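You operate a simulated robot arm through the tools that you are given. There is no shell and no other tool.

Carry out the task below with a simulated two-armed robot. There is one attempt and no reset: what you move stays moved.

## Task
Zero the counter, set 8 m and run the winder until it stops.
Fine: turn the counter knob back to RUN; press START once.

The check looks at the end state, three seconds after you hand in, the way a careful person would. Anything else that was tipped, shoved, dropped, spilled or broken makes it a failure.

## Robot
Two 7-joint arms with fingered hands on one trunk that stands fixed in place. Base frame: the origin is at the foot of the trunk, x ahead of it, y to its left, z up. Readings come in m, degrees, newtons and seconds.
The left shoulder is at [0.055, 0.125, 1.155], the right one opposite. With the tool pointing down near the work surface each hand reaches from about 0.1 to 0.64 m from the base axis, measured 20 degrees to its own side. Payload 3.6 kg a hand.
The TCP of each hand is the grasp point between the finger pads, 0.034 m short of the fingertips. In the tool frame z runs along the fingers and y along their closing line. The gripper opens to 0.116 m. The gripper's body begins 0.04 m behind the TCP. The gripper is a hand of 5 fingers: y runs from the thumb to the fingers, the wrist lies at [-0.016, -0.16, -0.164] in the tool frame, and closing takes about 1.5 s.
Orientation is that of the tool frame in the base frame, as a unit quaternion [w, x, y, z]. With the fingers straight down and the wrist toward the robot, the tool's x, y and z point along [0, 1, 0], [1, 0, 0] and [0, 0, -1] of the base frame.

## Interface
- The arms move only by the tool play_rows. It takes "left_moves", "right_moves" or both (then of equal length, played together; a hand with none holds still); each is a list of rows, each an object of numbers (a shift or turn left out is 0, a gripper value left out holds the last): "dx", "dy", "dz": the shift along the tool's x, y, z in mm; "ax", "ay", "az": the turn, a rotation vector about the tool's x, y, z in rad. In form: [{"dx": .., "dy": .., "dz": .., "ax": .., "ay": .., "az": ..}, ...]. A call has 1 to 20 rows; each row is the pose to reach, as a shift and turn from the pose commanded when the call began, along the tool's axes at that moment. "left_fingers" and "right_fingers" are, for a hand that has rows, the closure, from 0 (fully open) to 1 (shut), set as the call begins (left out, the last holds). Rows are played at 5 a second. More than 0.05 m and 8.6 degrees between two rows, or a gripper value outside its range, and nothing of the call is played. Where a pose cannot be reached the arm comes as near as it can. A force on the tool above 40 N (or 10 N above the force at the start of the call, whichever is more), or a blocked arm, ends the call early, and 0.2 s more pass. Each finger travels about 0.153 m/s and halts on what it meets, pressing with about 28 N; the grip force reading is that of the motor and also rises with nothing between the fingers. The clock runs only during rows and for 0.2 s after the last one: add rows that repeat a pose to give the fingers time. It gives the time, the measured TCP pose, the force on the tool (base axes), the opening and the grip force at its end, in the units of the frame above (readings bear some noise), with the torque about the TCP (base axes, N m) and any sound that the robot's microphone picked up.
- Cameras (640 x 400 px; columns grow to the right, rows downward): "scene" is now at [0.1342, 0.0536, 1.354]; the picture's right is [0.57, -0.82, 0.00], its down [-0.27, -0.19, -0.95] and it looks along [0.77, 0.54, -0.32] (base axes); focal length 282 px, centre (320, 200). "left" rides on the left gripper at [-0.069, -0.134, -0.11] in its tool frame; the picture's right is [-0.77, -0.19, 0.61], its down [0.59, -0.58, 0.57] and it looks along [0.25, 0.80, 0.55] (tool axes); focal length 256 px, centre (320, 200). "right" rides on the right gripper at [0.069, -0.134, -0.11] in its tool frame; the picture's right is [-0.77, 0.19, -0.61], its down [-0.59, -0.58, 0.57] and it looks along [-0.25, 0.80, 0.55] (tool axes); focal length 256 px, centre (320, 200).
- snapshot(camera): a new picture of that camera. No time passes.
- move_column(by): slides the trunk up (or, below 0, down) by that many m; the arms and the scene camera ride with it, the base frame stays. It gives what a move gives, with no picture.
- finger_targets(index, middle, ring, little, thumb_bend, thumb_turn, hand): sets how far each is bent, from 0 (flat) to 1 (curled in); at 0.3 the hand is open as for a grip, at 0.7 the pads meet at the TCP. One left out holds its place. A second passes; each finger stops where it meets its share of the squeeze, and holds until it gets a number again. A gripper value or a shape takes the hand back. It gives what a move gives, with no picture; readings hold the bend of each and the force on index, middle, ring, little, thumb and palm. thumb_turn goes from beside the hand (0) to across from the fingers (1), as for a grip.
- grasp_type(shape, hand): the hand has 5 fingers and takes this shape, open, in about a second: jaw (thumb against the fingers, like two jaws); tri (thumb and two fingers); tip (a fingertip pinch); poke (one finger out to press); point (the index stretched); flat (the hand flat); cup (the hand cupped); fist (a fist). The gripper value then closes the fingers along that shape, each until it touches; the sizes above hold for jaw. It gives what a move gives, with no picture.
- head_to(pan, tilt): turns the head with the scene camera to pan (to the left, within 86 degrees either way) and tilt (down, from -29 to 69), counted from straight ahead of the robot. It gives what a move gives.
- pixel_to_xyz(camera, pixels): for up to 12 pixels [column, row] of the newest picture of that camera ("zoom" is the newest enlarged one), the place [x, y, z] in the base frame of the surface seen there, good to about 0.002 m. No time passes.
- enlarge(camera, box): a new picture of the part [left, top, right, bottom] of that camera's present view, enlarged. No time passes.
- sign_off(): hands the job in; it is judged then, once.

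Unless the task says otherwise, let go and move clear before handing in.

The tools are called after "Emit:" by a JSON object that holds its "name" and its "arguments". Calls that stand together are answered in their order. play_rows: Moves the arms, as the interface text tells. Its arguments: {"type":"object","properties":{"left_moves":{"type":"array","items":{"type":"object","properties":{"dx":{"type":"number"},"dy":{"type":"number"},"dz":{"type":"number"},"ax":{"type":"number"},"ay":{"type":"number"},"az":{"type":"number"}}}},"left_fingers":{"type":"number"},"right_moves":{"type":"array","items":{"type":"object","properties":{"dx":{"type":"number"},"dy":{"type":"number"},"dz":{"type":"number"},"ax":{"type":"number"},"ay":{"type":"number"},"az":{"type":"number"}}}},"right_fingers":{"type":"number"}},"required":[]} The other tools are called the same way: move_column (by) slides the trunk up or down; grasp_type (shape, hand) gives the hand a shape; finger_targets (index, middle, ring, little, thumb_bend, thumb_turn, hand) moves the fingers one by one; head_to (pan, tilt) turns the head that bears the scene camera; snapshot (camera) takes a picture; pixel_to_xyz (camera, pixels) gives the place of the surface under pixels of a picture; enlarge (camera, box) takes an enlarged picture of a part of a camera's view; sign_off () hands the job in.

At the start:

```text
t: 0.0
left_position: [0.3294, 0.4037, 1.2263]
left_ee_rot: [0.0, 0.707, 0.707, 0.0]
left_contact_force: [0.4, -0.3, -0.2]
left_torque: [0.0, -0.02, 0.01]
left_opening: 0.1158
left_grip_force: 0.0
left_shape: jaw
left_bend: [0.3, 0.3, 0.3, 0.3, 0.3, 0.97]
left_finger forces: [0.0, 0.0, 0.0, 0.0, 0.0, 0.1]
right_position: [0.5366, 0.0103, 1.2447]
right_ee_rot: [0.0, 0.707, 0.707, 0.0]
right_contact_force: [0.2, 0.0, -0.4]
right_torque: [0.04, -0.02, -0.01]
right_opening: 0.1161
right_grip_force: 0.1
right_shape: jaw
right_bend: [0.3, 0.3, 0.3, 0.3, 0.3, 0.97]
right_finger forces: [0.0, 0.0, 0.0, 0.1, 0.0, 0.1]
trunk travel left (down, up): [-0.35, 0.412]
head pan, tilt: [35.0, 18.9]
```

scene: 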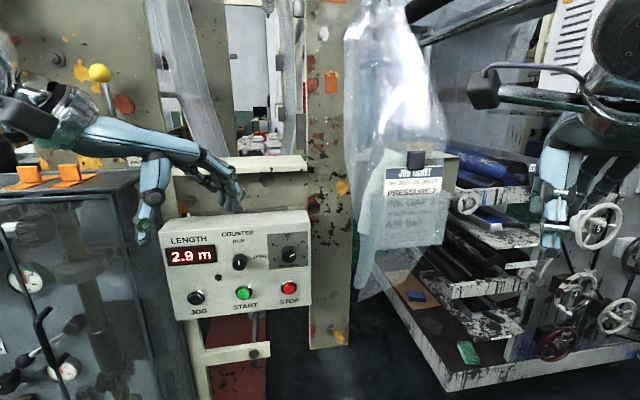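
right: 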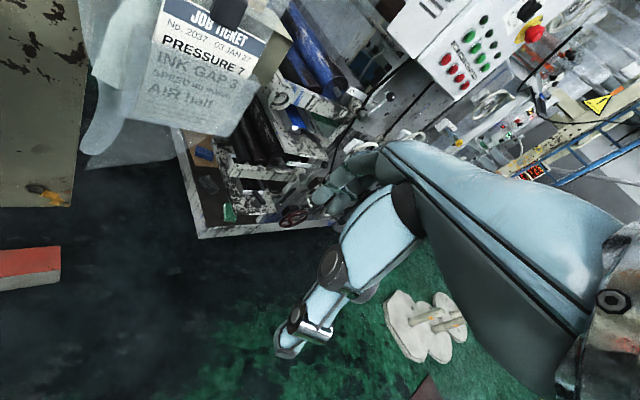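
left: 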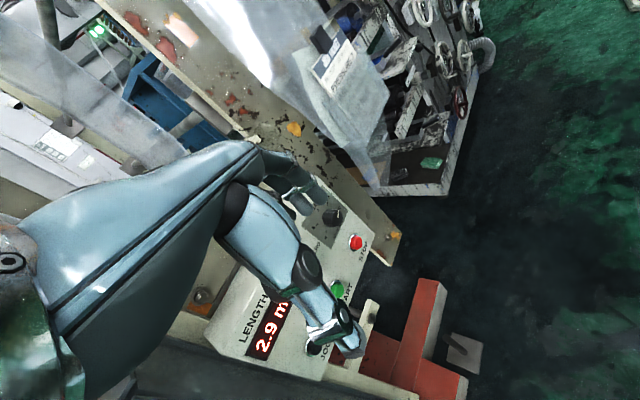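

The scene picture shows a control box with a LENGTH display reading 2.9 m (190,256), a COUNTER knob (239,262), another dial (290,254), and JOG/START/STOP buttons (195,297), (243,293), (289,288). I'll enlarge the panel to read the labels.

Emit:
{"name": "enlarge", "arguments": {"camera": "scene", "box": [150, 200, 320, 330]}}

Emit:
{"name": "enlarge", "arguments": {"camera": "scene", "box": [220, 220, 315, 280]}}

Emit:
{"name": "pixel_to_xyz", "arguments": {"camera": "scene", "pixels": [[239, 262], [290, 254], [195, 297], [243, 293], [289, 288], [190, 256], [165, 235], [305, 215], [310, 300], [175, 318], [218, 277], [265, 275]]}}

```text
3.08 times, centred on (235, 265) of scene
```

zoom: 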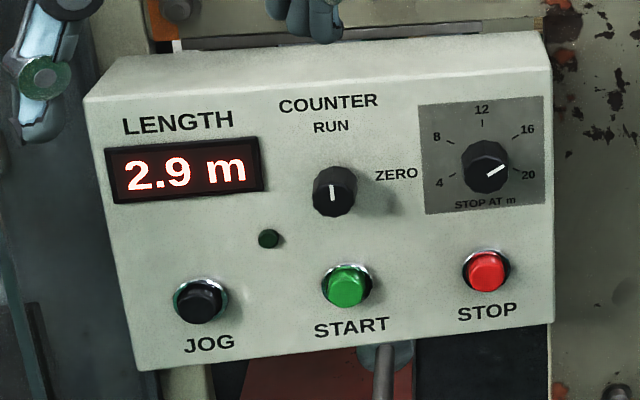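

```text
6.67 times, centred on (268, 250) of scene
```

zoom: 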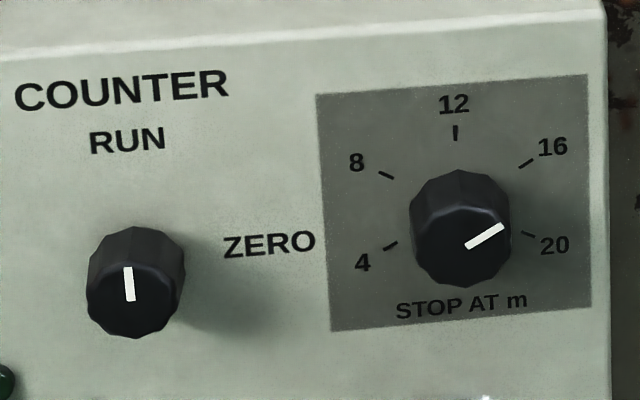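

```text
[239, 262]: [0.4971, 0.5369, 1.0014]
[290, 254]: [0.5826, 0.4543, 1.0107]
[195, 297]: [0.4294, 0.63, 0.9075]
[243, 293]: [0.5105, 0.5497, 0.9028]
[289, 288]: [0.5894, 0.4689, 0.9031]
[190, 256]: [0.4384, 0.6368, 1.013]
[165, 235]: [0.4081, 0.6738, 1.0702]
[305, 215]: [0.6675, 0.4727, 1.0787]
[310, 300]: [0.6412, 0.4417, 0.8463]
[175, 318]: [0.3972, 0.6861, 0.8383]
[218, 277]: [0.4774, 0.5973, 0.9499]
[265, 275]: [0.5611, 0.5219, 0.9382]
```

The panel is vertical at 45° (plane x+y≈1.083). The counter knob points at RUN, the stop dial points at about 16, and the display reads 2.9 m. Before moving I'll look around for obstacles near the hands' paths.

Emit:
{"name": "head_to", "arguments": {"pan": 45, "tilt": 35}}

Emit:
{"name": "snapshot", "arguments": {"camera": "scene"}}

Emit:
{"name": "enlarge", "arguments": {"camera": "scene", "box": [220, 90, 420, 215]}}

```text
t: 0.8
left_position: [0.3299, 0.403, 1.2256]
left_ee_rot: [0.0, 0.707, 0.707, 0.0]
left_contact_force: [0.3, 0.1, 0.4]
left_torque: [0.03, -0.02, 0.02]
left_opening: 0.116
left_grip_force: 0.0
left_shape: jaw
left_bend: [0.3, 0.3, 0.3, 0.3, 0.3, 0.97]
left_finger forces: [0.0, 0.0, 0.1, 0.0, 0.0, 0.1]
right_position: [0.5356, 0.0096, 1.245]
right_ee_rot: [0.0, 0.707, 0.707, 0.0]
right_contact_force: [-0.9, -0.6, -0.1]
right_torque: [-0.01, 0.01, 0.01]
right_opening: 0.1158
right_grip_force: 0.1
right_shape: jaw
right_bend: [0.3, 0.3, 0.3, 0.3, 0.3, 0.97]
right_finger forces: [0.1, 0.1, 0.0, 0.1, 0.0, 0.0]
trunk travel left (down, up): [-0.35, 0.412]
head pan, tilt: [45.0, 35.0]
```

```text
taken
```

scene: 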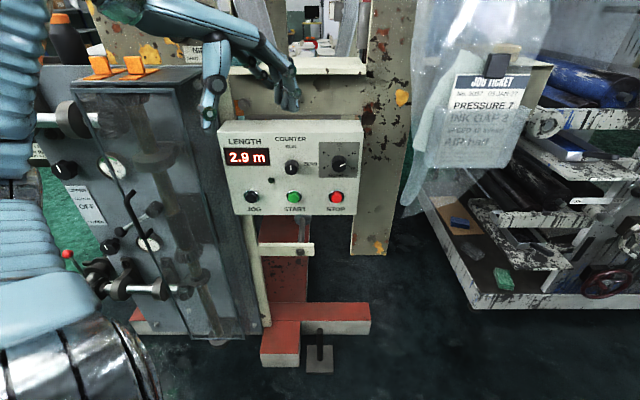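

```text
3.20 times, centred on (320, 152) of scene
```

zoom: 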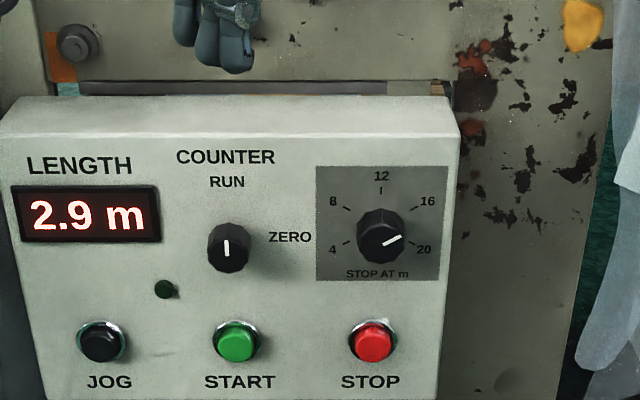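

The panel top edge is around pixel row 120, and there is a cabinet to its left with a transparent front, at (150,200). I'll measure the dial ticks, the knob and the cabinet edges.

Emit:
{"name": "enlarge", "arguments": {"camera": "scene", "box": [315, 138, 365, 182]}}

Emit:
{"name": "pixel_to_xyz", "arguments": {"camera": "scene", "pixels": [[215, 75], [80, 85], [75, 98], [190, 200], [120, 180], [240, 330], [130, 68], [250, 100], [380, 150], [215, 340], [66, 170], [280, 250]]}}

```text
9.09 times, centred on (340, 160) of scene
```

zoom: 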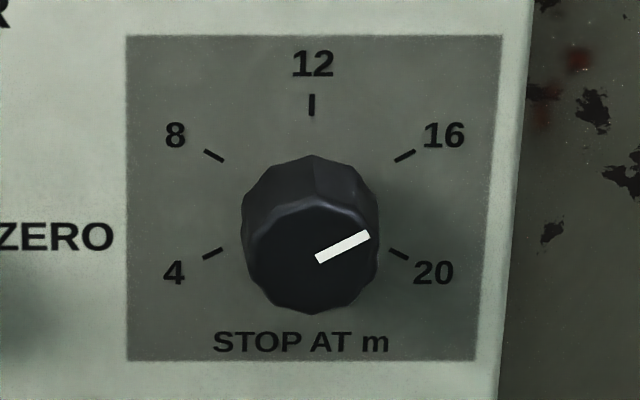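

```text
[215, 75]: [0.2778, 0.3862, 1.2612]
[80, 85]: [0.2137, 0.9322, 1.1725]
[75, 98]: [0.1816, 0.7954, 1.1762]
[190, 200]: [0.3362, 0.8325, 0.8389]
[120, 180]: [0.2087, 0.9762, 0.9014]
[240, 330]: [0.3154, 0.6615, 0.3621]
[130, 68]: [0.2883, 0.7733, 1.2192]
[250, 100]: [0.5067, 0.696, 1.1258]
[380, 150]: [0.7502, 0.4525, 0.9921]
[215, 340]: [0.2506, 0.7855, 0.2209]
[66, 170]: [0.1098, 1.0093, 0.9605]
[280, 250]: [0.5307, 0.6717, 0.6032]
```

Emit:
{"name": "pixel_to_xyz", "arguments": {"camera": "zoom", "pixels": [[312, 104], [213, 155], [212, 253], [405, 155], [399, 254], [310, 252], [320, 258], [368, 235], [310, 165], [310, 310], [245, 250], [377, 250]]}}

Emit:
{"name": "pixel_to_xyz", "arguments": {"camera": "scene", "pixels": [[200, 70], [262, 330], [85, 330], [130, 330], [180, 120], [100, 120], [60, 130], [215, 130], [363, 130], [355, 215], [230, 215], [291, 165]]}}

```text
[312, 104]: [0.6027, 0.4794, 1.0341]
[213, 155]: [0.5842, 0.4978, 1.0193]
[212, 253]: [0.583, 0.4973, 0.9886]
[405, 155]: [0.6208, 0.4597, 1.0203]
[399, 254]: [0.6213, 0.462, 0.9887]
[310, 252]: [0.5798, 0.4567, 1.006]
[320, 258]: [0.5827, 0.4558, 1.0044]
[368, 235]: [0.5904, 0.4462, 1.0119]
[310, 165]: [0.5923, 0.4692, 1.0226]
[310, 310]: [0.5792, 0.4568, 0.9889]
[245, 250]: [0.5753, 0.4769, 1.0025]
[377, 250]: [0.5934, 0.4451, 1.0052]
```

```text
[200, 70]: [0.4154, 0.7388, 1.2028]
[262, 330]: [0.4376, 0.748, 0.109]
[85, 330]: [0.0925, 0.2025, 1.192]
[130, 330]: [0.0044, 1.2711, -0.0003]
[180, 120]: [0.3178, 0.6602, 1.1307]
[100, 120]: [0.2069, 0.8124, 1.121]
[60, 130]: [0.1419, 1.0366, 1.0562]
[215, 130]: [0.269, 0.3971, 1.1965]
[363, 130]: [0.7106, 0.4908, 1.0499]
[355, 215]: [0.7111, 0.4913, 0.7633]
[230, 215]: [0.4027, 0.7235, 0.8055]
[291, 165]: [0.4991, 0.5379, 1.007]
```

The dial ticks lie at ±60° and ±120°, so 8 is at −60° and the dial now sits at 16 (+60°). The dial centre is at u≈0.087, z≈1.004, and the counter knob is at u≈−0.028. I'll bring the left hand to a pre-grasp pose facing the panel, about 16 cm off it.

Emit:
{"name": "play_rows", "arguments": {"left_moves": [{"dx": 2.9, "dy": 5.3, "dz": 15.9, "ax": -0.106, "ay": 0.0439, "az": -0.0439}, {"dx": 5.9, "dy": 10.6, "dz": 31.7, "ax": -0.212, "ay": 0.0877, "az": -0.0877}, {"dx": 8.8, "dy": 16, "dz": 47.6, "ax": -0.318, "ay": 0.1316, "az": -0.1316}, {"dx": 11.7, "dy": 21.3, "dz": 63.4, "ax": -0.423, "ay": 0.1754, "az": -0.1754}, {"dx": 14.6, "dy": 26.6, "dz": 79.3, "ax": -0.529, "ay": 0.2193, "az": -0.2193}, {"dx": 17.6, "dy": 31.9, "dz": 95.1, "ax": -0.635, "ay": 0.2631, "az": -0.2631}, {"dx": 20.5, "dy": 37.3, "dz": 111, "ax": -0.741, "ay": 0.307, "az": -0.307}, {"dx": 23.4, "dy": 42.6, "dz": 126.9, "ax": -0.847, "ay": 0.3509, "az": -0.3509}, {"dx": 26.4, "dy": 47.9, "dz": 142.7, "ax": -0.953, "ay": 0.3947, "az": -0.3947}, {"dx": 29.3, "dy": 53.2, "dz": 158.6, "ax": -1.059, "ay": 0.4386, "az": -0.4386}, {"dx": 32.2, "dy": 58.5, "dz": 174.4, "ax": -1.164, "ay": 0.4824, "az": -0.4824}, {"dx": 35.1, "dy": 63.9, "dz": 190.3, "ax": -1.27, "ay": 0.5263, "az": -0.5263}, {"dx": 38.1, "dy": 69.2, "dz": 206.1, "ax": -1.376, "ay": 0.5701, "az": -0.5701}, {"dx": 41, "dy": 74.5, "dz": 222, "ax": -1.482, "ay": 0.614, "az": -0.614}, {"dx": 41, "dy": 74.5, "dz": 222, "ax": -1.482, "ay": 0.614, "az": -0.614}]}}

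Emit:
{"name": "snapshot", "arguments": {"camera": "scene"}}

Emit:
{"name": "snapshot", "arguments": {"camera": "left"}}

```text
t: 4.0
left_position: [0.4051, 0.4411, 1.002]
left_ee_rot: [0.27, 0.271, 0.654, 0.653]
left_contact_force: [0.1, 1.4, -0.2]
left_torque: [0.02, -0.03, -0.01]
left_opening: 0.1158
left_grip_force: 0.1
left_shape: jaw
left_bend: [0.3, 0.3, 0.3, 0.3, 0.3, 0.97]
left_finger forces: [0.1, 0.1, 0.1, 0.0, 0.0, 0.0]
left hand out of reach, approached as far as the arm can: row 4, 5, 6, 7, 8, 10, 11, 12
right_position: [0.5356, 0.0116, 1.2452]
right_ee_rot: [0.001, 0.707, 0.707, -0.001]
right_contact_force: [0.0, 0.9, -0.4]
right_torque: [-0.1, 0.04, -0.02]
right_opening: 0.1157
right_grip_force: 0.1
right_shape: jaw
right_bend: [0.3, 0.3, 0.3, 0.3, 0.3, 0.97]
right_finger forces: [0.1, 0.1, 0.0, 0.1, 0.0, 0.0]
trunk travel left (down, up): [-0.35, 0.412]
head pan, tilt: [45.0, 35.0]
```

```text
taken
```

scene: 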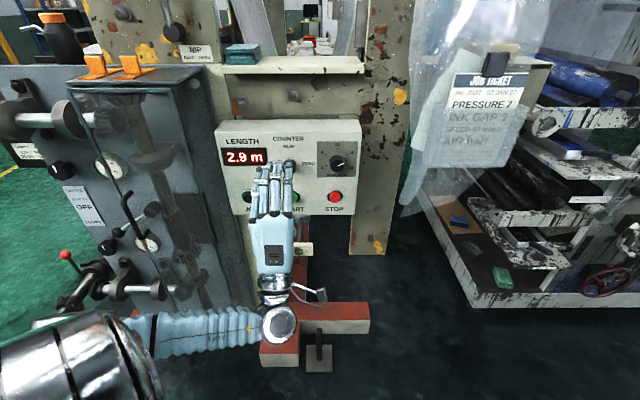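

```text
taken
```

left: 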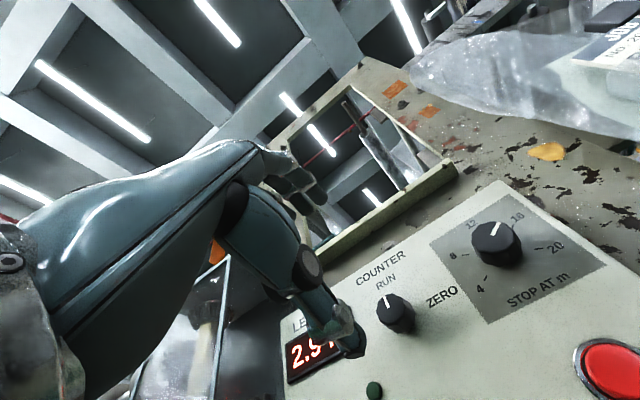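

The left hand reached the pre-grasp pose with its thumb side below and the fingers facing the panel. I'll test the roll range in free space before touching anything.

Emit:
{"name": "play_rows", "arguments": {"left_moves": [{"az": 0.13}, {"az": 0.26}, {"az": 0.39}, {"az": 0.52}, {"az": 0.65}, {"az": 0.78}, {"az": 0.91}, {"az": 1.04}, {"az": 1.17}, {"az": 1.3}, {"az": 1.43}, {"az": 1.57}, {"az": 1.57}]}}

Emit:
{"name": "snapshot", "arguments": {"camera": "scene"}}

Emit:
{"name": "snapshot", "arguments": {"camera": "left"}}

```text
t: 6.8
left_position: [0.4028, 0.4439, 1.004]
left_ee_rot: [-0.27, 0.654, 0.271, 0.653]
left_contact_force: [0.0, 0.1, -0.4]
left_torque: [-0.04, 0.02, 0.0]
left_opening: 0.1159
left_grip_force: 0.2
left_shape: jaw
left_bend: [0.3, 0.3, 0.3, 0.3, 0.3, 0.97]
left_finger forces: [0.1, 0.1, 0.0, 0.1, 0.0, 0.1]
right_position: [0.5367, 0.0111, 1.2436]
right_ee_rot: [0.001, 0.707, 0.707, 0.001]
right_contact_force: [0.6, -0.4, 0.3]
right_torque: [0.0, 0.01, 0.0]
right_opening: 0.1158
right_grip_force: 0.1
right_shape: jaw
right_bend: [0.3, 0.3, 0.3, 0.3, 0.3, 0.97]
right_finger forces: [0.0, 0.0, 0.0, 0.0, 0.1, 0.0]
trunk travel left (down, up): [-0.35, 0.412]
head pan, tilt: [45.0, 35.0]
```

```text
taken
```

scene: 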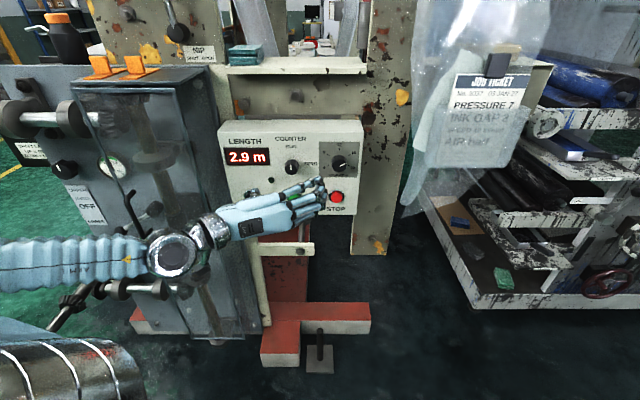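

```text
taken
```

left: 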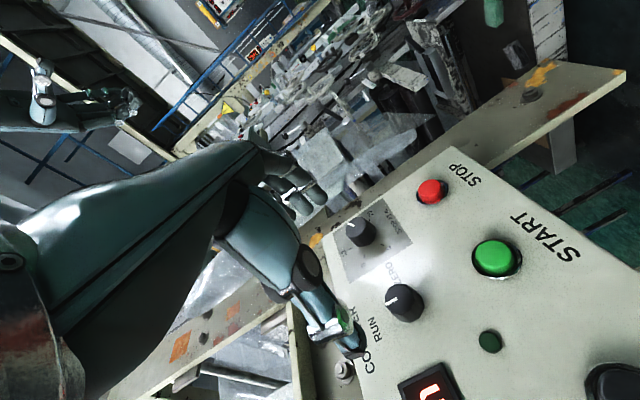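

The roll to +90° works, with the wrist clear in front of the cabinet. Next I'll look at the tri shape to see how the fingers lie for gripping a 30 mm knob.

Emit:
{"name": "grasp_type", "arguments": {"hand": "left", "shape": "tri"}}

Emit:
{"name": "snapshot", "arguments": {"camera": "left"}}

Emit:
{"name": "enlarge", "arguments": {"camera": "scene", "box": [200, 150, 360, 250]}}

```text
t: 7.7
left_position: [0.402, 0.4433, 1.0026]
left_ee_rot: [-0.269, 0.653, 0.271, 0.654]
left_contact_force: [0.0, 0.0, -0.4]
left_torque: [0.01, -0.01, 0.02]
left_opening: 0.1158
left_grip_force: 0.0
left_shape: tri
left_bend: [0.3, 0.3, 0.98, 0.98, 0.3, 0.97]
left_finger forces: [0.1, 0.0, 0.1, 0.1, 0.2, 0.0]
right_position: [0.5357, 0.0102, 1.2455]
right_ee_rot: [0.0, 0.707, 0.707, 0.0]
right_contact_force: [-0.4, -0.6, -0.1]
right_torque: [0.0, 0.04, 0.01]
right_opening: 0.1159
right_grip_force: 0.2
right_shape: jaw
right_bend: [0.3, 0.3, 0.3, 0.3, 0.3, 0.97]
right_finger forces: [0.0, 0.1, 0.0, 0.0, 0.0, 0.0]
trunk travel left (down, up): [-0.35, 0.412]
head pan, tilt: [45.0, 35.0]
```

```text
taken
```

left: 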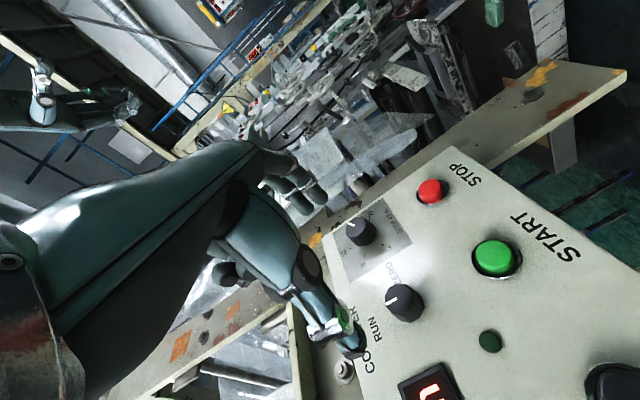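

```text
4.00 times, centred on (280, 200) of scene
```

zoom: 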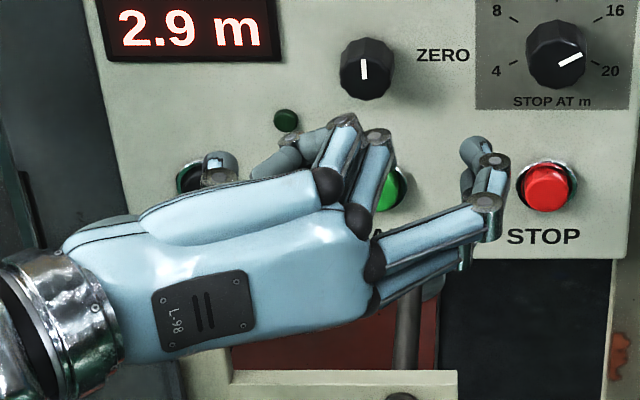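

In tri the index and middle fingers are extended with the thumb opposed. I'll close them to knob width in free air and see where the pads end up relative to the TCP.

Emit:
{"name": "finger_targets", "arguments": {"hand": "left", "index": 0.58, "middle": 0.58, "thumb_bend": 0.58}}

Emit:
{"name": "snapshot", "arguments": {"camera": "left"}}

Emit:
{"name": "enlarge", "arguments": {"camera": "scene", "box": [200, 150, 360, 250]}}

```text
t: 8.7
left_position: [0.4028, 0.444, 1.0041]
left_ee_rot: [-0.27, 0.653, 0.27, 0.654]
left_contact_force: [-0.9, -0.4, -0.2]
left_torque: [0.01, 0.01, -0.01]
left_opening: 0.0396
left_grip_force: 0.1
left_shape: fingers
left_bend: [0.57, 0.57, 0.98, 0.98, 0.57, 0.97]
left_finger forces: [0.0, 0.0, 0.0, 0.0, 0.0, 0.0]
right_position: [0.5345, 0.0102, 1.2453]
right_ee_rot: [0.0, 0.708, 0.707, 0.0]
right_contact_force: [-0.7, -0.2, 0.3]
right_torque: [-0.02, -0.01, 0.0]
right_opening: 0.1159
right_grip_force: 0.0
right_shape: jaw
right_bend: [0.3, 0.3, 0.3, 0.3, 0.3, 0.97]
right_finger forces: [0.0, 0.0, 0.0, 0.0, 0.1, 0.0]
trunk travel left (down, up): [-0.35, 0.412]
head pan, tilt: [45.0, 35.0]
```

```text
taken
```

left: 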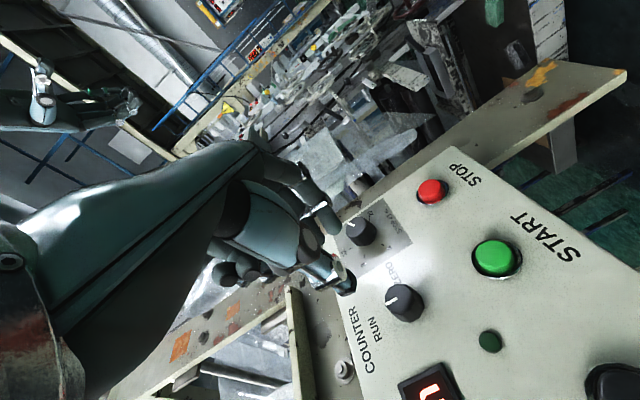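

```text
4.00 times, centred on (280, 200) of scene
```

zoom: 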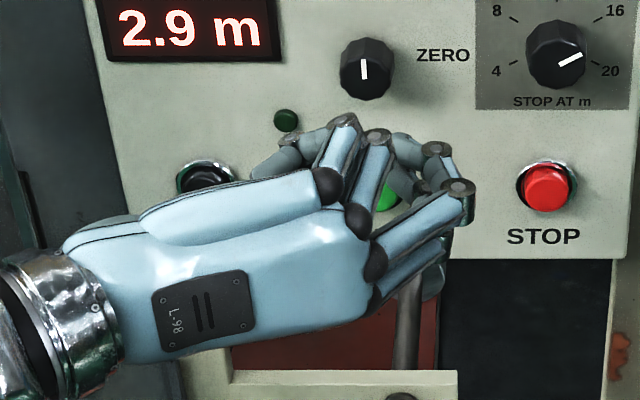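

The pads are now about 40 mm apart. I'll locate the thumb tip (347,285) and finger tips (330,215) in the left picture to get their offsets from the TCP.

Emit:
{"name": "pixel_to_xyz", "arguments": {"camera": "left", "pixels": [[349, 290], [340, 280], [322, 265], [332, 228], [325, 210], [310, 190], [345, 275]]}}

Emit:
{"name": "enlarge", "arguments": {"camera": "left", "box": [230, 140, 390, 310]}}

```text
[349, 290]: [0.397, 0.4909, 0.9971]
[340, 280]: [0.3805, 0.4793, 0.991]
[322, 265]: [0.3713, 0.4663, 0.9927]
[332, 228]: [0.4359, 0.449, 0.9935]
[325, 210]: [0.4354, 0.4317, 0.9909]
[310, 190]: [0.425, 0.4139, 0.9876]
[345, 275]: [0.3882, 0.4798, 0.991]
```

```text
2.35 times, centred on (310, 225) of left
```

zoom: 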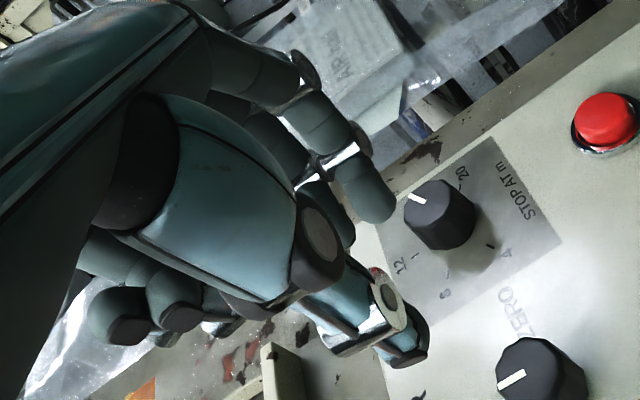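

Fingertips reach about 30 mm past the TCP. I'll check the height (tool x) of each finger from the scene view.

Emit:
{"name": "enlarge", "arguments": {"camera": "scene", "box": [200, 150, 360, 250]}}

Emit:
{"name": "pixel_to_xyz", "arguments": {"camera": "zoom", "pixels": [[460, 187], [437, 149], [450, 160], [466, 210], [345, 120], [378, 135], [400, 180], [430, 210], [420, 250], [290, 155], [330, 185], [375, 265]]}}

```text
4.00 times, centred on (280, 200) of scene
```

zoom: 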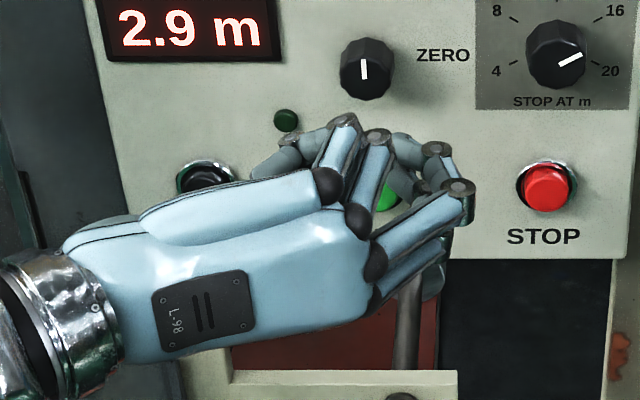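

```text
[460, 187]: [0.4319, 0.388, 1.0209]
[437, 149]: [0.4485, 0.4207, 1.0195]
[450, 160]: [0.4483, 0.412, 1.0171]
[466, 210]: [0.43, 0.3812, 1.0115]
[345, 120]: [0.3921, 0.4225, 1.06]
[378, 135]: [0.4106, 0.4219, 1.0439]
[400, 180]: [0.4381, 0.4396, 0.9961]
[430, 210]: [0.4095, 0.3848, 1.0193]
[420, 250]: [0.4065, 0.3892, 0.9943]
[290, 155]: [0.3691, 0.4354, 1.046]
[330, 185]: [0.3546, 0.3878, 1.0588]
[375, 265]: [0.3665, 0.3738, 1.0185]
```

Index and middle straddle the TCP (about ±10 mm in tool x), so tri grips right at the TCP. I'll roll back to 0°, set the fingers about 70 mm apart and close part of the distance to the COUNTER knob.

Emit:
{"name": "finger_targets", "arguments": {"hand": "left", "index": 0.44, "middle": 0.44, "thumb_bend": 0.44}}

Emit:
{"name": "play_rows", "arguments": {"left_moves": [{"az": -0.13}, {"az": -0.26}, {"az": -0.39}, {"az": -0.52}, {"az": -0.65}, {"az": -0.78}, {"az": -0.91}, {"az": -1.04}, {"az": -1.17}, {"az": -1.3}, {"az": -1.43}, {"az": -1.57}, {"az": -1.57, "dz": 20}, {"az": -1.57, "dz": 40}, {"az": -1.57, "dz": 60}, {"az": -1.57, "dz": 80}, {"az": -1.57, "dz": 80}]}}

Emit:
{"name": "snapshot", "arguments": {"camera": "scene"}}

Emit:
{"name": "snapshot", "arguments": {"camera": "left"}}

```text
t: 9.7
left_position: [0.4016, 0.444, 1.0021]
left_ee_rot: [-0.27, 0.653, 0.271, 0.654]
left_contact_force: [0.2, 0.1, -0.1]
left_torque: [-0.02, -0.02, -0.02]
left_opening: 0.0764
left_grip_force: 0.1
left_shape: fingers
left_bend: [0.44, 0.44, 0.98, 0.98, 0.44, 0.97]
left_finger forces: [0.1, 0.1, 0.0, 0.0, 0.0, 0.0]
right_position: [0.5344, 0.0094, 1.2438]
right_ee_rot: [0.001, 0.707, 0.707, 0.0]
right_contact_force: [0.5, -0.4, -0.1]
right_torque: [-0.02, 0.03, 0.02]
right_opening: 0.1159
right_grip_force: 0.0
right_shape: jaw
right_bend: [0.3, 0.3, 0.3, 0.3, 0.3, 0.97]
right_finger forces: [0.0, 0.1, 0.1, 0.0, 0.1, 0.1]
trunk travel left (down, up): [-0.35, 0.412]
head pan, tilt: [45.0, 35.0]
```

```text
t: 13.3
left_position: [0.4603, 0.5008, 1.0038]
left_ee_rot: [0.271, 0.271, 0.653, 0.653]
left_contact_force: [-0.7, -0.1, 1.0]
left_torque: [-0.01, -0.02, 0.03]
left_opening: 0.0769
left_grip_force: 0.0
left_shape: fingers
left_bend: [0.44, 0.44, 0.98, 0.98, 0.44, 0.97]
left_finger forces: [0.0, 0.0, 0.0, 0.0, 0.0, 0.0]
right_position: [0.5362, 0.0108, 1.2451]
right_ee_rot: [0.0, 0.707, 0.707, 0.0]
right_contact_force: [-0.3, -0.3, 0.0]
right_torque: [0.01, 0.01, -0.01]
right_opening: 0.116
right_grip_force: 0.1
right_shape: jaw
right_bend: [0.3, 0.3, 0.3, 0.3, 0.3, 0.97]
right_finger forces: [0.0, 0.1, 0.1, 0.1, 0.0, 0.1]
trunk travel left (down, up): [-0.35, 0.412]
head pan, tilt: [45.0, 35.0]
```

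```text
taken
```

scene: 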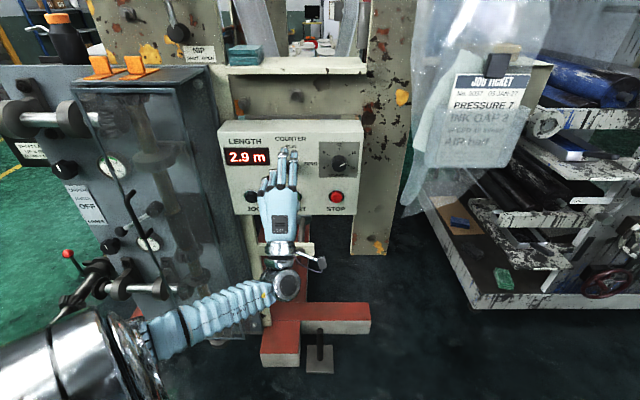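

```text
taken
```

left: 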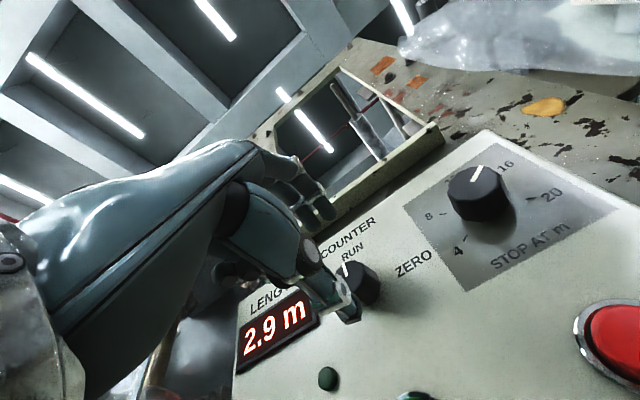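

The TCP is now at n≈0.680 with its axis on the COUNTER knob, and nothing is in contact. I'll zoom in to check that the fingers straddle the knob before the last approach.

Emit:
{"name": "enlarge", "arguments": {"camera": "left", "box": [240, 170, 420, 340]}}

Emit:
{"name": "enlarge", "arguments": {"camera": "scene", "box": [240, 110, 360, 210]}}

Emit:
{"name": "pixel_to_xyz", "arguments": {"camera": "left", "pixels": [[345, 272], [362, 285], [378, 290], [360, 265], [350, 315], [325, 215], [318, 200], [480, 190], [338, 300]]}}

```text
2.35 times, centred on (330, 255) of left
```

zoom: 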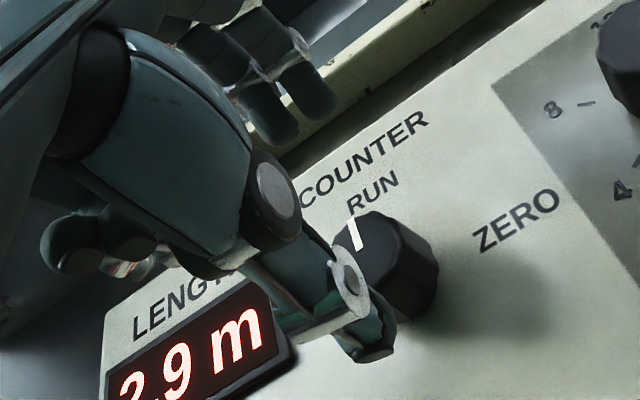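

```text
4.00 times, centred on (300, 160) of scene
```

zoom: 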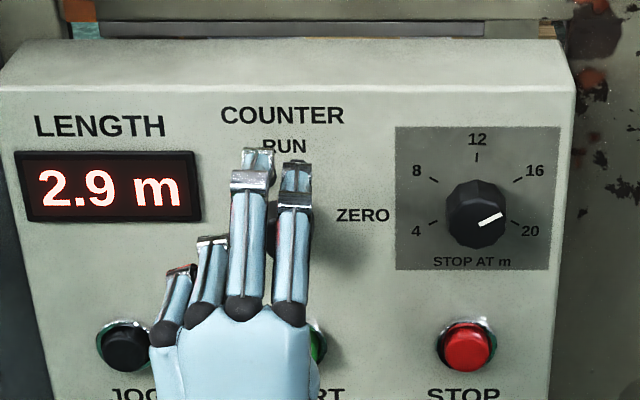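

```text
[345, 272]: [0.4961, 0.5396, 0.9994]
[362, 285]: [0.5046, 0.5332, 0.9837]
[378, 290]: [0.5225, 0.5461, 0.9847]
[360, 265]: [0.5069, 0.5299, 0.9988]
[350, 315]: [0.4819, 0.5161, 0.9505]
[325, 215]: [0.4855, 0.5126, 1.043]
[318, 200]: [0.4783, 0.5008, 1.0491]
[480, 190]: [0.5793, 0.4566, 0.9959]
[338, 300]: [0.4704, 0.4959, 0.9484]
```

Fingers sit above and thumb below the knob, roughly centred. I'll move 48 mm forward so the pads surround the knob.

Emit:
{"name": "play_rows", "arguments": {"left_moves": [{"dz": 12}, {"dz": 24}, {"dz": 36}, {"dz": 44}, {"dz": 48}, {"dz": 48}]}}

Emit:
{"name": "snapshot", "arguments": {"camera": "left"}}

Emit:
{"name": "enlarge", "arguments": {"camera": "scene", "box": [240, 110, 360, 210]}}

```text
t: 14.7
left_position: [0.4931, 0.533, 1.005]
left_ee_rot: [0.271, 0.27, 0.653, 0.654]
left_contact_force: [-8.8, -8.8, -2.1]
left_torque: [0.35, -0.31, -0.15]
left_opening: 0.0766
left_grip_force: 6.1
left_shape: fingers
left_bend: [0.44, 0.44, 0.98, 0.98, 0.44, 0.97]
left_finger forces: [10.0, 2.6, 0.1, 0.0, 0.0, 0.0]
right_position: [0.5333, 0.0086, 1.244]
right_ee_rot: [-0.001, 0.707, 0.707, 0.0]
right_contact_force: [0.5, -0.3, -0.1]
right_torque: [0.0, 0.03, 0.0]
right_opening: 0.1161
right_grip_force: 0.1
right_shape: jaw
right_bend: [0.3, 0.3, 0.3, 0.3, 0.3, 0.97]
right_finger forces: [0.1, 0.0, 0.0, 0.0, 0.0, 0.1]
trunk travel left (down, up): [-0.35, 0.412]
head pan, tilt: [45.0, 35.0]
```

```text
taken
```

left: 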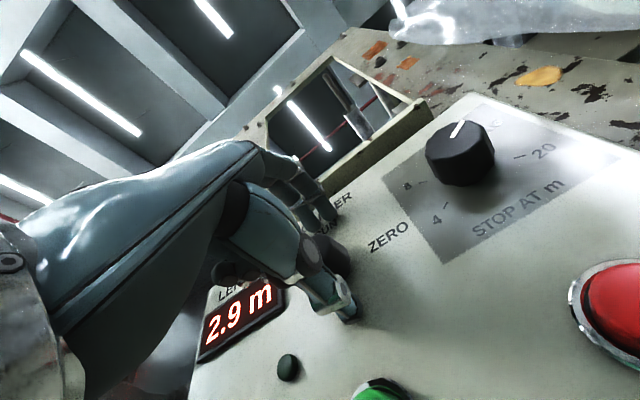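

```text
4.00 times, centred on (300, 160) of scene
```

zoom: 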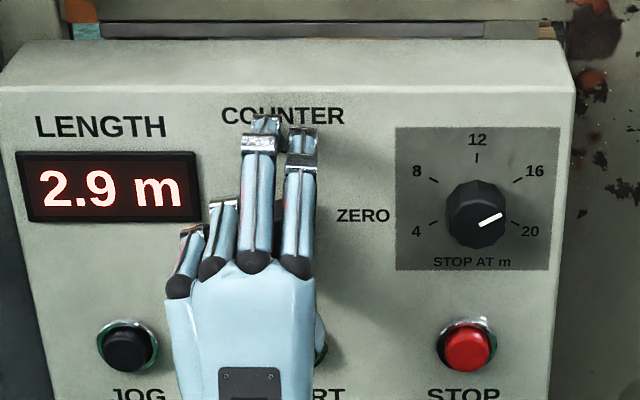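

The index tip touched the panel at about 10 N with the TCP at n≈0.726. I'll back off 6 mm and then close the fingers on the knob.

Emit:
{"name": "play_rows", "arguments": {"left_moves": [{"dz": -3}, {"dz": -6}, {"dz": -6}]}}

Emit:
{"name": "finger_targets", "arguments": {"hand": "left", "index": 0.7, "middle": 0.7, "thumb_bend": 0.7}}

Emit:
{"name": "snapshot", "arguments": {"camera": "left"}}

Emit:
{"name": "enlarge", "arguments": {"camera": "left", "box": [240, 170, 420, 340]}}

Emit:
{"name": "enlarge", "arguments": {"camera": "scene", "box": [240, 110, 360, 210]}}

```text
t: 15.5
left_position: [0.4883, 0.5305, 1.0031]
left_ee_rot: [0.27, 0.271, 0.653, 0.653]
left_contact_force: [-0.1, -0.2, 0.6]
left_torque: [-0.01, -0.03, 0.01]
left_opening: 0.0771
left_grip_force: 0.0
left_shape: fingers
left_bend: [0.44, 0.44, 0.98, 0.98, 0.44, 0.97]
left_finger forces: [0.0, 0.0, 0.0, 0.0, 0.1, 0.0]
right_position: [0.5354, 0.0105, 1.2437]
right_ee_rot: [0.0, 0.708, 0.706, 0.0]
right_contact_force: [0.0, 0.4, 0.6]
right_torque: [0.03, 0.01, -0.02]
right_opening: 0.1157
right_grip_force: 0.1
right_shape: jaw
right_bend: [0.3, 0.3, 0.3, 0.3, 0.3, 0.97]
right_finger forces: [0.0, 0.0, 0.0, 0.1, 0.1, 0.1]
trunk travel left (down, up): [-0.35, 0.412]
head pan, tilt: [45.0, 35.0]
```

```text
t: 16.5
left_position: [0.4889, 0.531, 1.0016]
left_ee_rot: [0.27, 0.272, 0.654, 0.652]
left_contact_force: [-4.4, -3.8, -16.2]
left_torque: [-0.39, 0.61, -0.03]
left_opening: 0.0257
left_grip_force: 17.7
left_shape: fingers
left_bend: [0.67, 0.66, 0.98, 0.98, 0.62, 0.97]
left_finger forces: [4.4, 5.2, 0.0, 0.1, 25.9, 0.0]
right_position: [0.5363, 0.0113, 1.2445]
right_ee_rot: [0.0, 0.707, 0.708, -0.001]
right_contact_force: [0.6, -0.1, 0.0]
right_torque: [-0.01, 0.04, 0.02]
right_opening: 0.116
right_grip_force: 0.1
right_shape: jaw
right_bend: [0.3, 0.3, 0.3, 0.3, 0.3, 0.97]
right_finger forces: [0.0, 0.0, 0.1, 0.0, 0.0, 0.0]
trunk travel left (down, up): [-0.35, 0.412]
head pan, tilt: [45.0, 35.0]
```

```text
taken
```

left: 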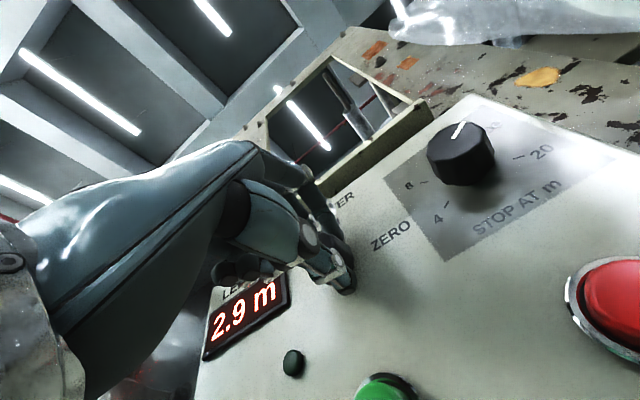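

```text
2.35 times, centred on (330, 255) of left
```

zoom: 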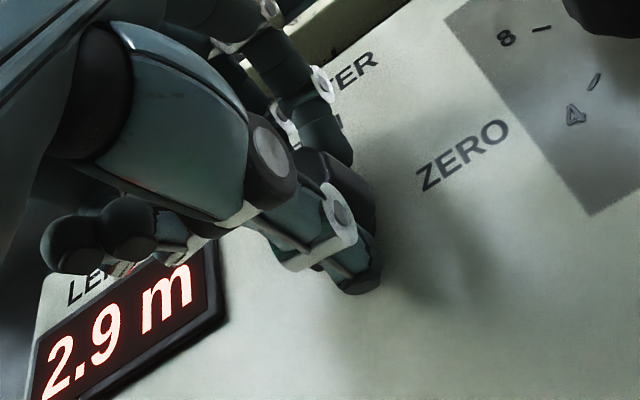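

```text
4.00 times, centred on (300, 160) of scene
```

zoom: 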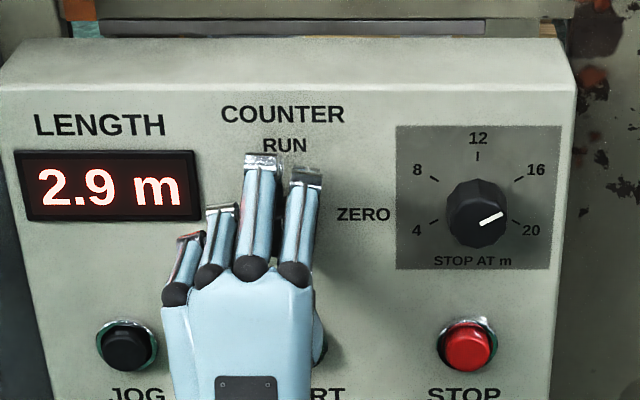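

The grip is on but lopsided: thumb 26 N, fingers about 5 N each, net −16 N in z. I'll lower the hand 2.5 mm to centre it and tighten the two fingers.

Emit:
{"name": "play_rows", "arguments": {"left_moves": [{"dy": -1.5}, {"dy": -2.5}, {"dy": -2.5}]}}

Emit:
{"name": "finger_targets", "arguments": {"hand": "left", "index": 0.8, "middle": 0.8, "thumb_bend": 0.75}}

```text
t: 17.3
left_position: [0.4894, 0.5319, 1.0005]
left_ee_rot: [0.271, 0.271, 0.654, 0.653]
left_contact_force: [-3.9, -0.4, -11.6]
left_torque: [-0.25, 0.45, 0.03]
left_opening: 0.0259
left_grip_force: 16.7
left_shape: fingers
left_bend: [0.67, 0.66, 0.98, 0.98, 0.62, 0.97]
left_finger forces: [5.2, 6.4, 0.1, 0.1, 22.7, 0.1]
right_position: [0.5365, 0.012, 1.2452]
right_ee_rot: [0.0, 0.706, 0.708, -0.001]
right_contact_force: [-0.1, -0.1, 0.6]
right_torque: [0.0, 0.01, 0.02]
right_opening: 0.1161
right_grip_force: 0.0
right_shape: jaw
right_bend: [0.3, 0.3, 0.3, 0.3, 0.3, 0.97]
right_finger forces: [0.0, 0.0, 0.0, 0.1, 0.0, 0.1]
trunk travel left (down, up): [-0.35, 0.412]
head pan, tilt: [45.0, 35.0]
```

```text
t: 18.3
left_position: [0.4898, 0.5308, 1.002]
left_ee_rot: [0.271, 0.271, 0.653, 0.653]
left_contact_force: [2.7, 3.9, 1.6]
left_torque: [0.03, 0.23, 0.02]
left_opening: 0.0247
left_grip_force: 25.2
left_shape: fingers
left_bend: [0.67, 0.67, 0.98, 0.98, 0.6, 0.97]
left_finger forces: [12.7, 13.2, 0.0, 0.0, 23.7, 0.0]
right_position: [0.5362, 0.01, 1.2444]
right_ee_rot: [-0.001, 0.707, 0.707, 0.0]
right_contact_force: [0.1, 0.1, 0.4]
right_torque: [-0.04, -0.01, -0.01]
right_opening: 0.116
right_grip_force: 0.1
right_shape: jaw
right_bend: [0.3, 0.3, 0.3, 0.3, 0.3, 0.97]
right_finger forces: [0.1, 0.0, 0.0, 0.0, 0.0, 0.1]
trunk travel left (down, up): [-0.35, 0.412]
head pan, tilt: [45.0, 35.0]
```

The grip is now balanced, 13+13 N against 24 N with almost no net force. I'll turn clockwise 30° first and look.

Emit:
{"name": "play_rows", "arguments": {"left_moves": [{"az": 0.09}, {"az": 0.18}, {"az": 0.27}, {"az": 0.36}, {"az": 0.45}, {"az": 0.54}, {"az": 0.54}]}}

Emit:
{"name": "enlarge", "arguments": {"camera": "left", "box": [240, 150, 440, 340]}}

Emit:
{"name": "enlarge", "arguments": {"camera": "scene", "box": [220, 110, 360, 210]}}

```text
t: 19.9
left_position: [0.4904, 0.5301, 1.0003]
left_ee_rot: [0.087, 0.437, 0.556, 0.702]
left_contact_force: [3.8, -3.7, 2.4]
left_torque: [-0.01, -0.02, -0.07]
left_opening: 0.0248
left_grip_force: 26.0
left_shape: fingers
left_bend: [0.66, 0.67, 0.98, 0.98, 0.6, 0.95]
left_finger forces: [14.8, 13.5, 0.1, 0.1, 22.8, 0.0]
right_position: [0.5357, 0.0089, 1.2449]
right_ee_rot: [0.0, 0.707, 0.707, 0.001]
right_contact_force: [-0.1, -0.6, 0.1]
right_torque: [0.02, 0.0, 0.02]
right_opening: 0.1161
right_grip_force: 0.1
right_shape: jaw
right_bend: [0.3, 0.3, 0.3, 0.3, 0.3, 0.97]
right_finger forces: [0.0, 0.0, 0.0, 0.0, 0.0, 0.1]
trunk travel left (down, up): [-0.35, 0.412]
head pan, tilt: [45.0, 35.0]
```

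```text
2.11 times, centred on (340, 245) of left
```

zoom: 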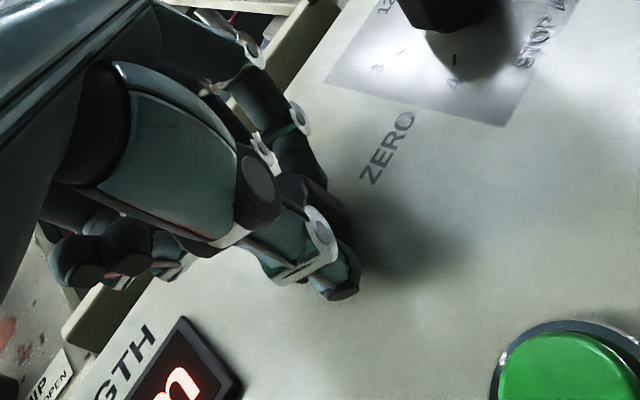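

```text
4.00 times, centred on (290, 160) of scene
```

zoom: 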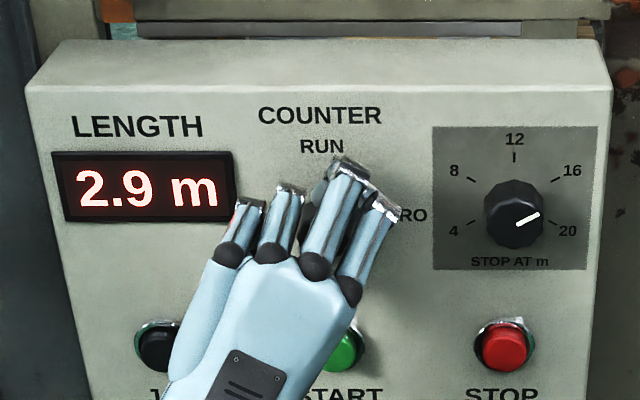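

The hand has turned 31° smoothly with low forces. I'll continue to the full 90°.

Emit:
{"name": "play_rows", "arguments": {"left_moves": [{"az": 0.1}, {"az": 0.2}, {"az": 0.3}, {"az": 0.4}, {"az": 0.5}, {"az": 0.6}, {"az": 0.7}, {"az": 0.8}, {"az": 0.9}, {"az": 1.0}, {"az": 1.05}, {"az": 1.05}]}}

Emit:
{"name": "snapshot", "arguments": {"camera": "scene"}}

Emit:
{"name": "enlarge", "arguments": {"camera": "left", "box": [240, 150, 440, 340]}}

Emit:
{"name": "enlarge", "arguments": {"camera": "scene", "box": [220, 110, 360, 210]}}

```text
t: 22.5
left_position: [0.491, 0.5291, 0.9986]
left_ee_rot: [-0.277, 0.658, 0.264, 0.649]
left_contact_force: [2.4, -20.5, -20.1]
left_torque: [-0.54, 0.4, -0.39]
left_opening: 0.0249
left_grip_force: 28.7
left_shape: fingers
left_bend: [0.67, 0.66, 0.98, 0.98, 0.62, 0.93]
left_finger forces: [21.4, 12.7, 0.0, 0.1, 23.5, 0.0]
right_position: [0.5367, 0.0083, 1.2447]
right_ee_rot: [-0.001, 0.707, 0.707, 0.0]
right_contact_force: [1.2, 0.2, 0.1]
right_torque: [0.01, -0.01, -0.01]
right_opening: 0.1158
right_grip_force: 0.0
right_shape: jaw
right_bend: [0.3, 0.3, 0.3, 0.3, 0.3, 0.97]
right_finger forces: [0.1, 0.0, 0.0, 0.0, 0.0, 0.1]
trunk travel left (down, up): [-0.35, 0.412]
head pan, tilt: [45.0, 35.0]
```

```text
taken
```

scene: 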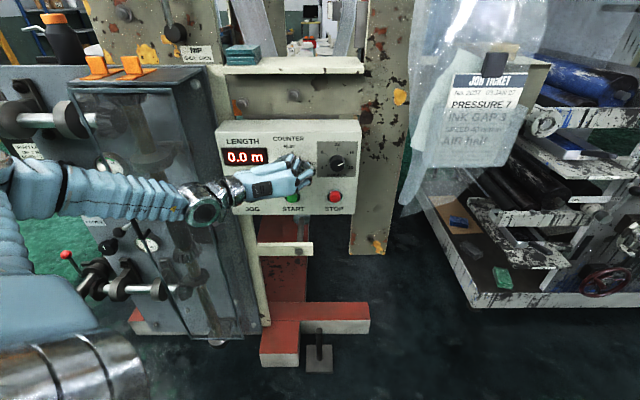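

```text
2.11 times, centred on (340, 245) of left
```

zoom: 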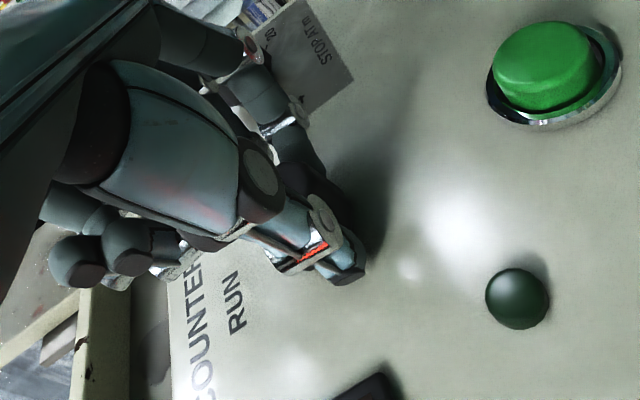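

```text
4.00 times, centred on (290, 160) of scene
```

zoom: 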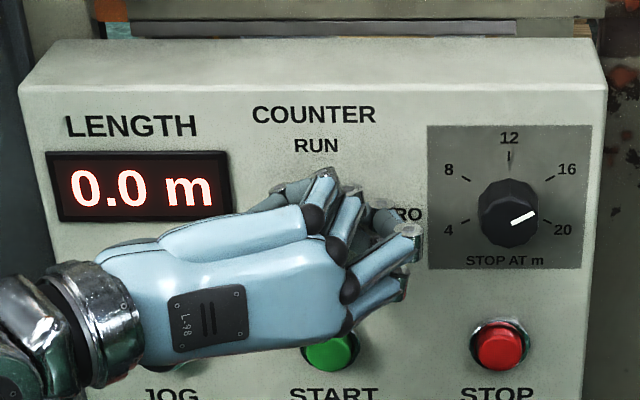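

The display reads 0.0 m, so the counter is zeroed, and the force rose because the knob is at its stop. I'll turn it back counter-clockwise to RUN.

Emit:
{"name": "play_rows", "arguments": {"left_moves": [{"az": -0.1}, {"az": -0.2}, {"az": -0.3}, {"az": -0.4}, {"az": -0.5}, {"az": -0.6}, {"az": -0.7}, {"az": -0.8}, {"az": -0.9}, {"az": -1.0}, {"az": -1.1}, {"az": -1.2}, {"az": -1.3}, {"az": -1.4}, {"az": -1.5}, {"az": -1.59}, {"az": -1.59}]}}

Emit:
{"name": "snapshot", "arguments": {"camera": "scene"}}

Emit:
{"name": "enlarge", "arguments": {"camera": "left", "box": [240, 150, 440, 340]}}

Emit:
{"name": "enlarge", "arguments": {"camera": "scene", "box": [220, 110, 360, 210]}}

```text
t: 26.1
left_position: [0.489, 0.5313, 1.0007]
left_ee_rot: [0.271, 0.27, 0.654, 0.653]
left_contact_force: [-8.2, 2.6, -0.1]
left_torque: [0.0, 0.28, 0.16]
left_opening: 0.0249
left_grip_force: 29.0
left_shape: fingers
left_bend: [0.67, 0.67, 0.98, 0.98, 0.6, 0.97]
left_finger forces: [13.0, 18.3, 0.0, 0.0, 26.5, 0.0]
right_position: [0.5344, 0.0095, 1.245]
right_ee_rot: [0.0, 0.707, 0.707, 0.001]
right_contact_force: [0.5, 0.4, 0.0]
right_torque: [0.01, 0.04, 0.0]
right_opening: 0.116
right_grip_force: 0.0
right_shape: jaw
right_bend: [0.3, 0.3, 0.3, 0.3, 0.3, 0.97]
right_finger forces: [0.1, 0.1, 0.0, 0.0, 0.1, 0.0]
trunk travel left (down, up): [-0.35, 0.412]
head pan, tilt: [45.0, 35.0]
```

```text
taken
```

scene: 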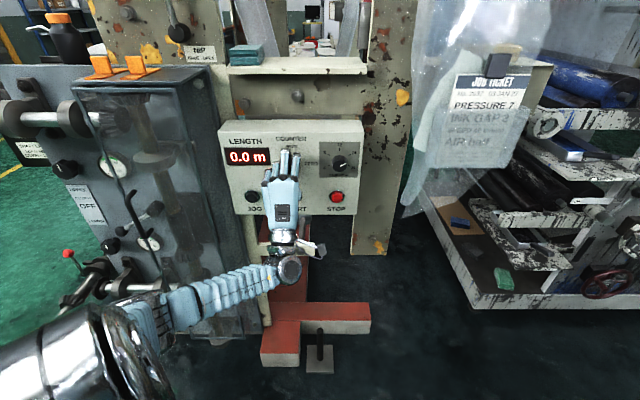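

```text
2.11 times, centred on (340, 245) of left
```

zoom: 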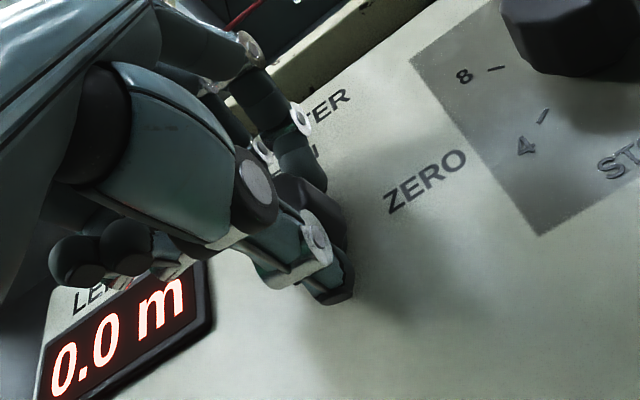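

```text
4.00 times, centred on (290, 160) of scene
```

zoom: 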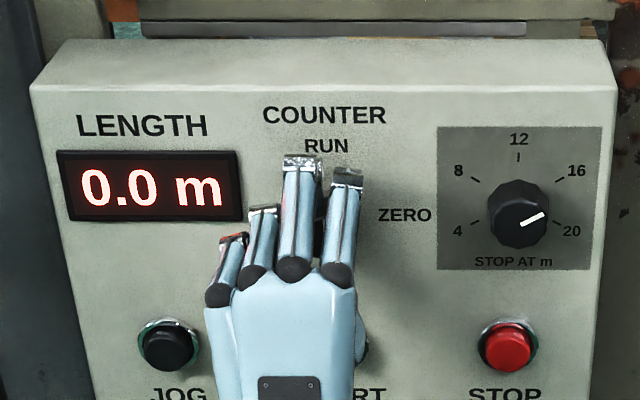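

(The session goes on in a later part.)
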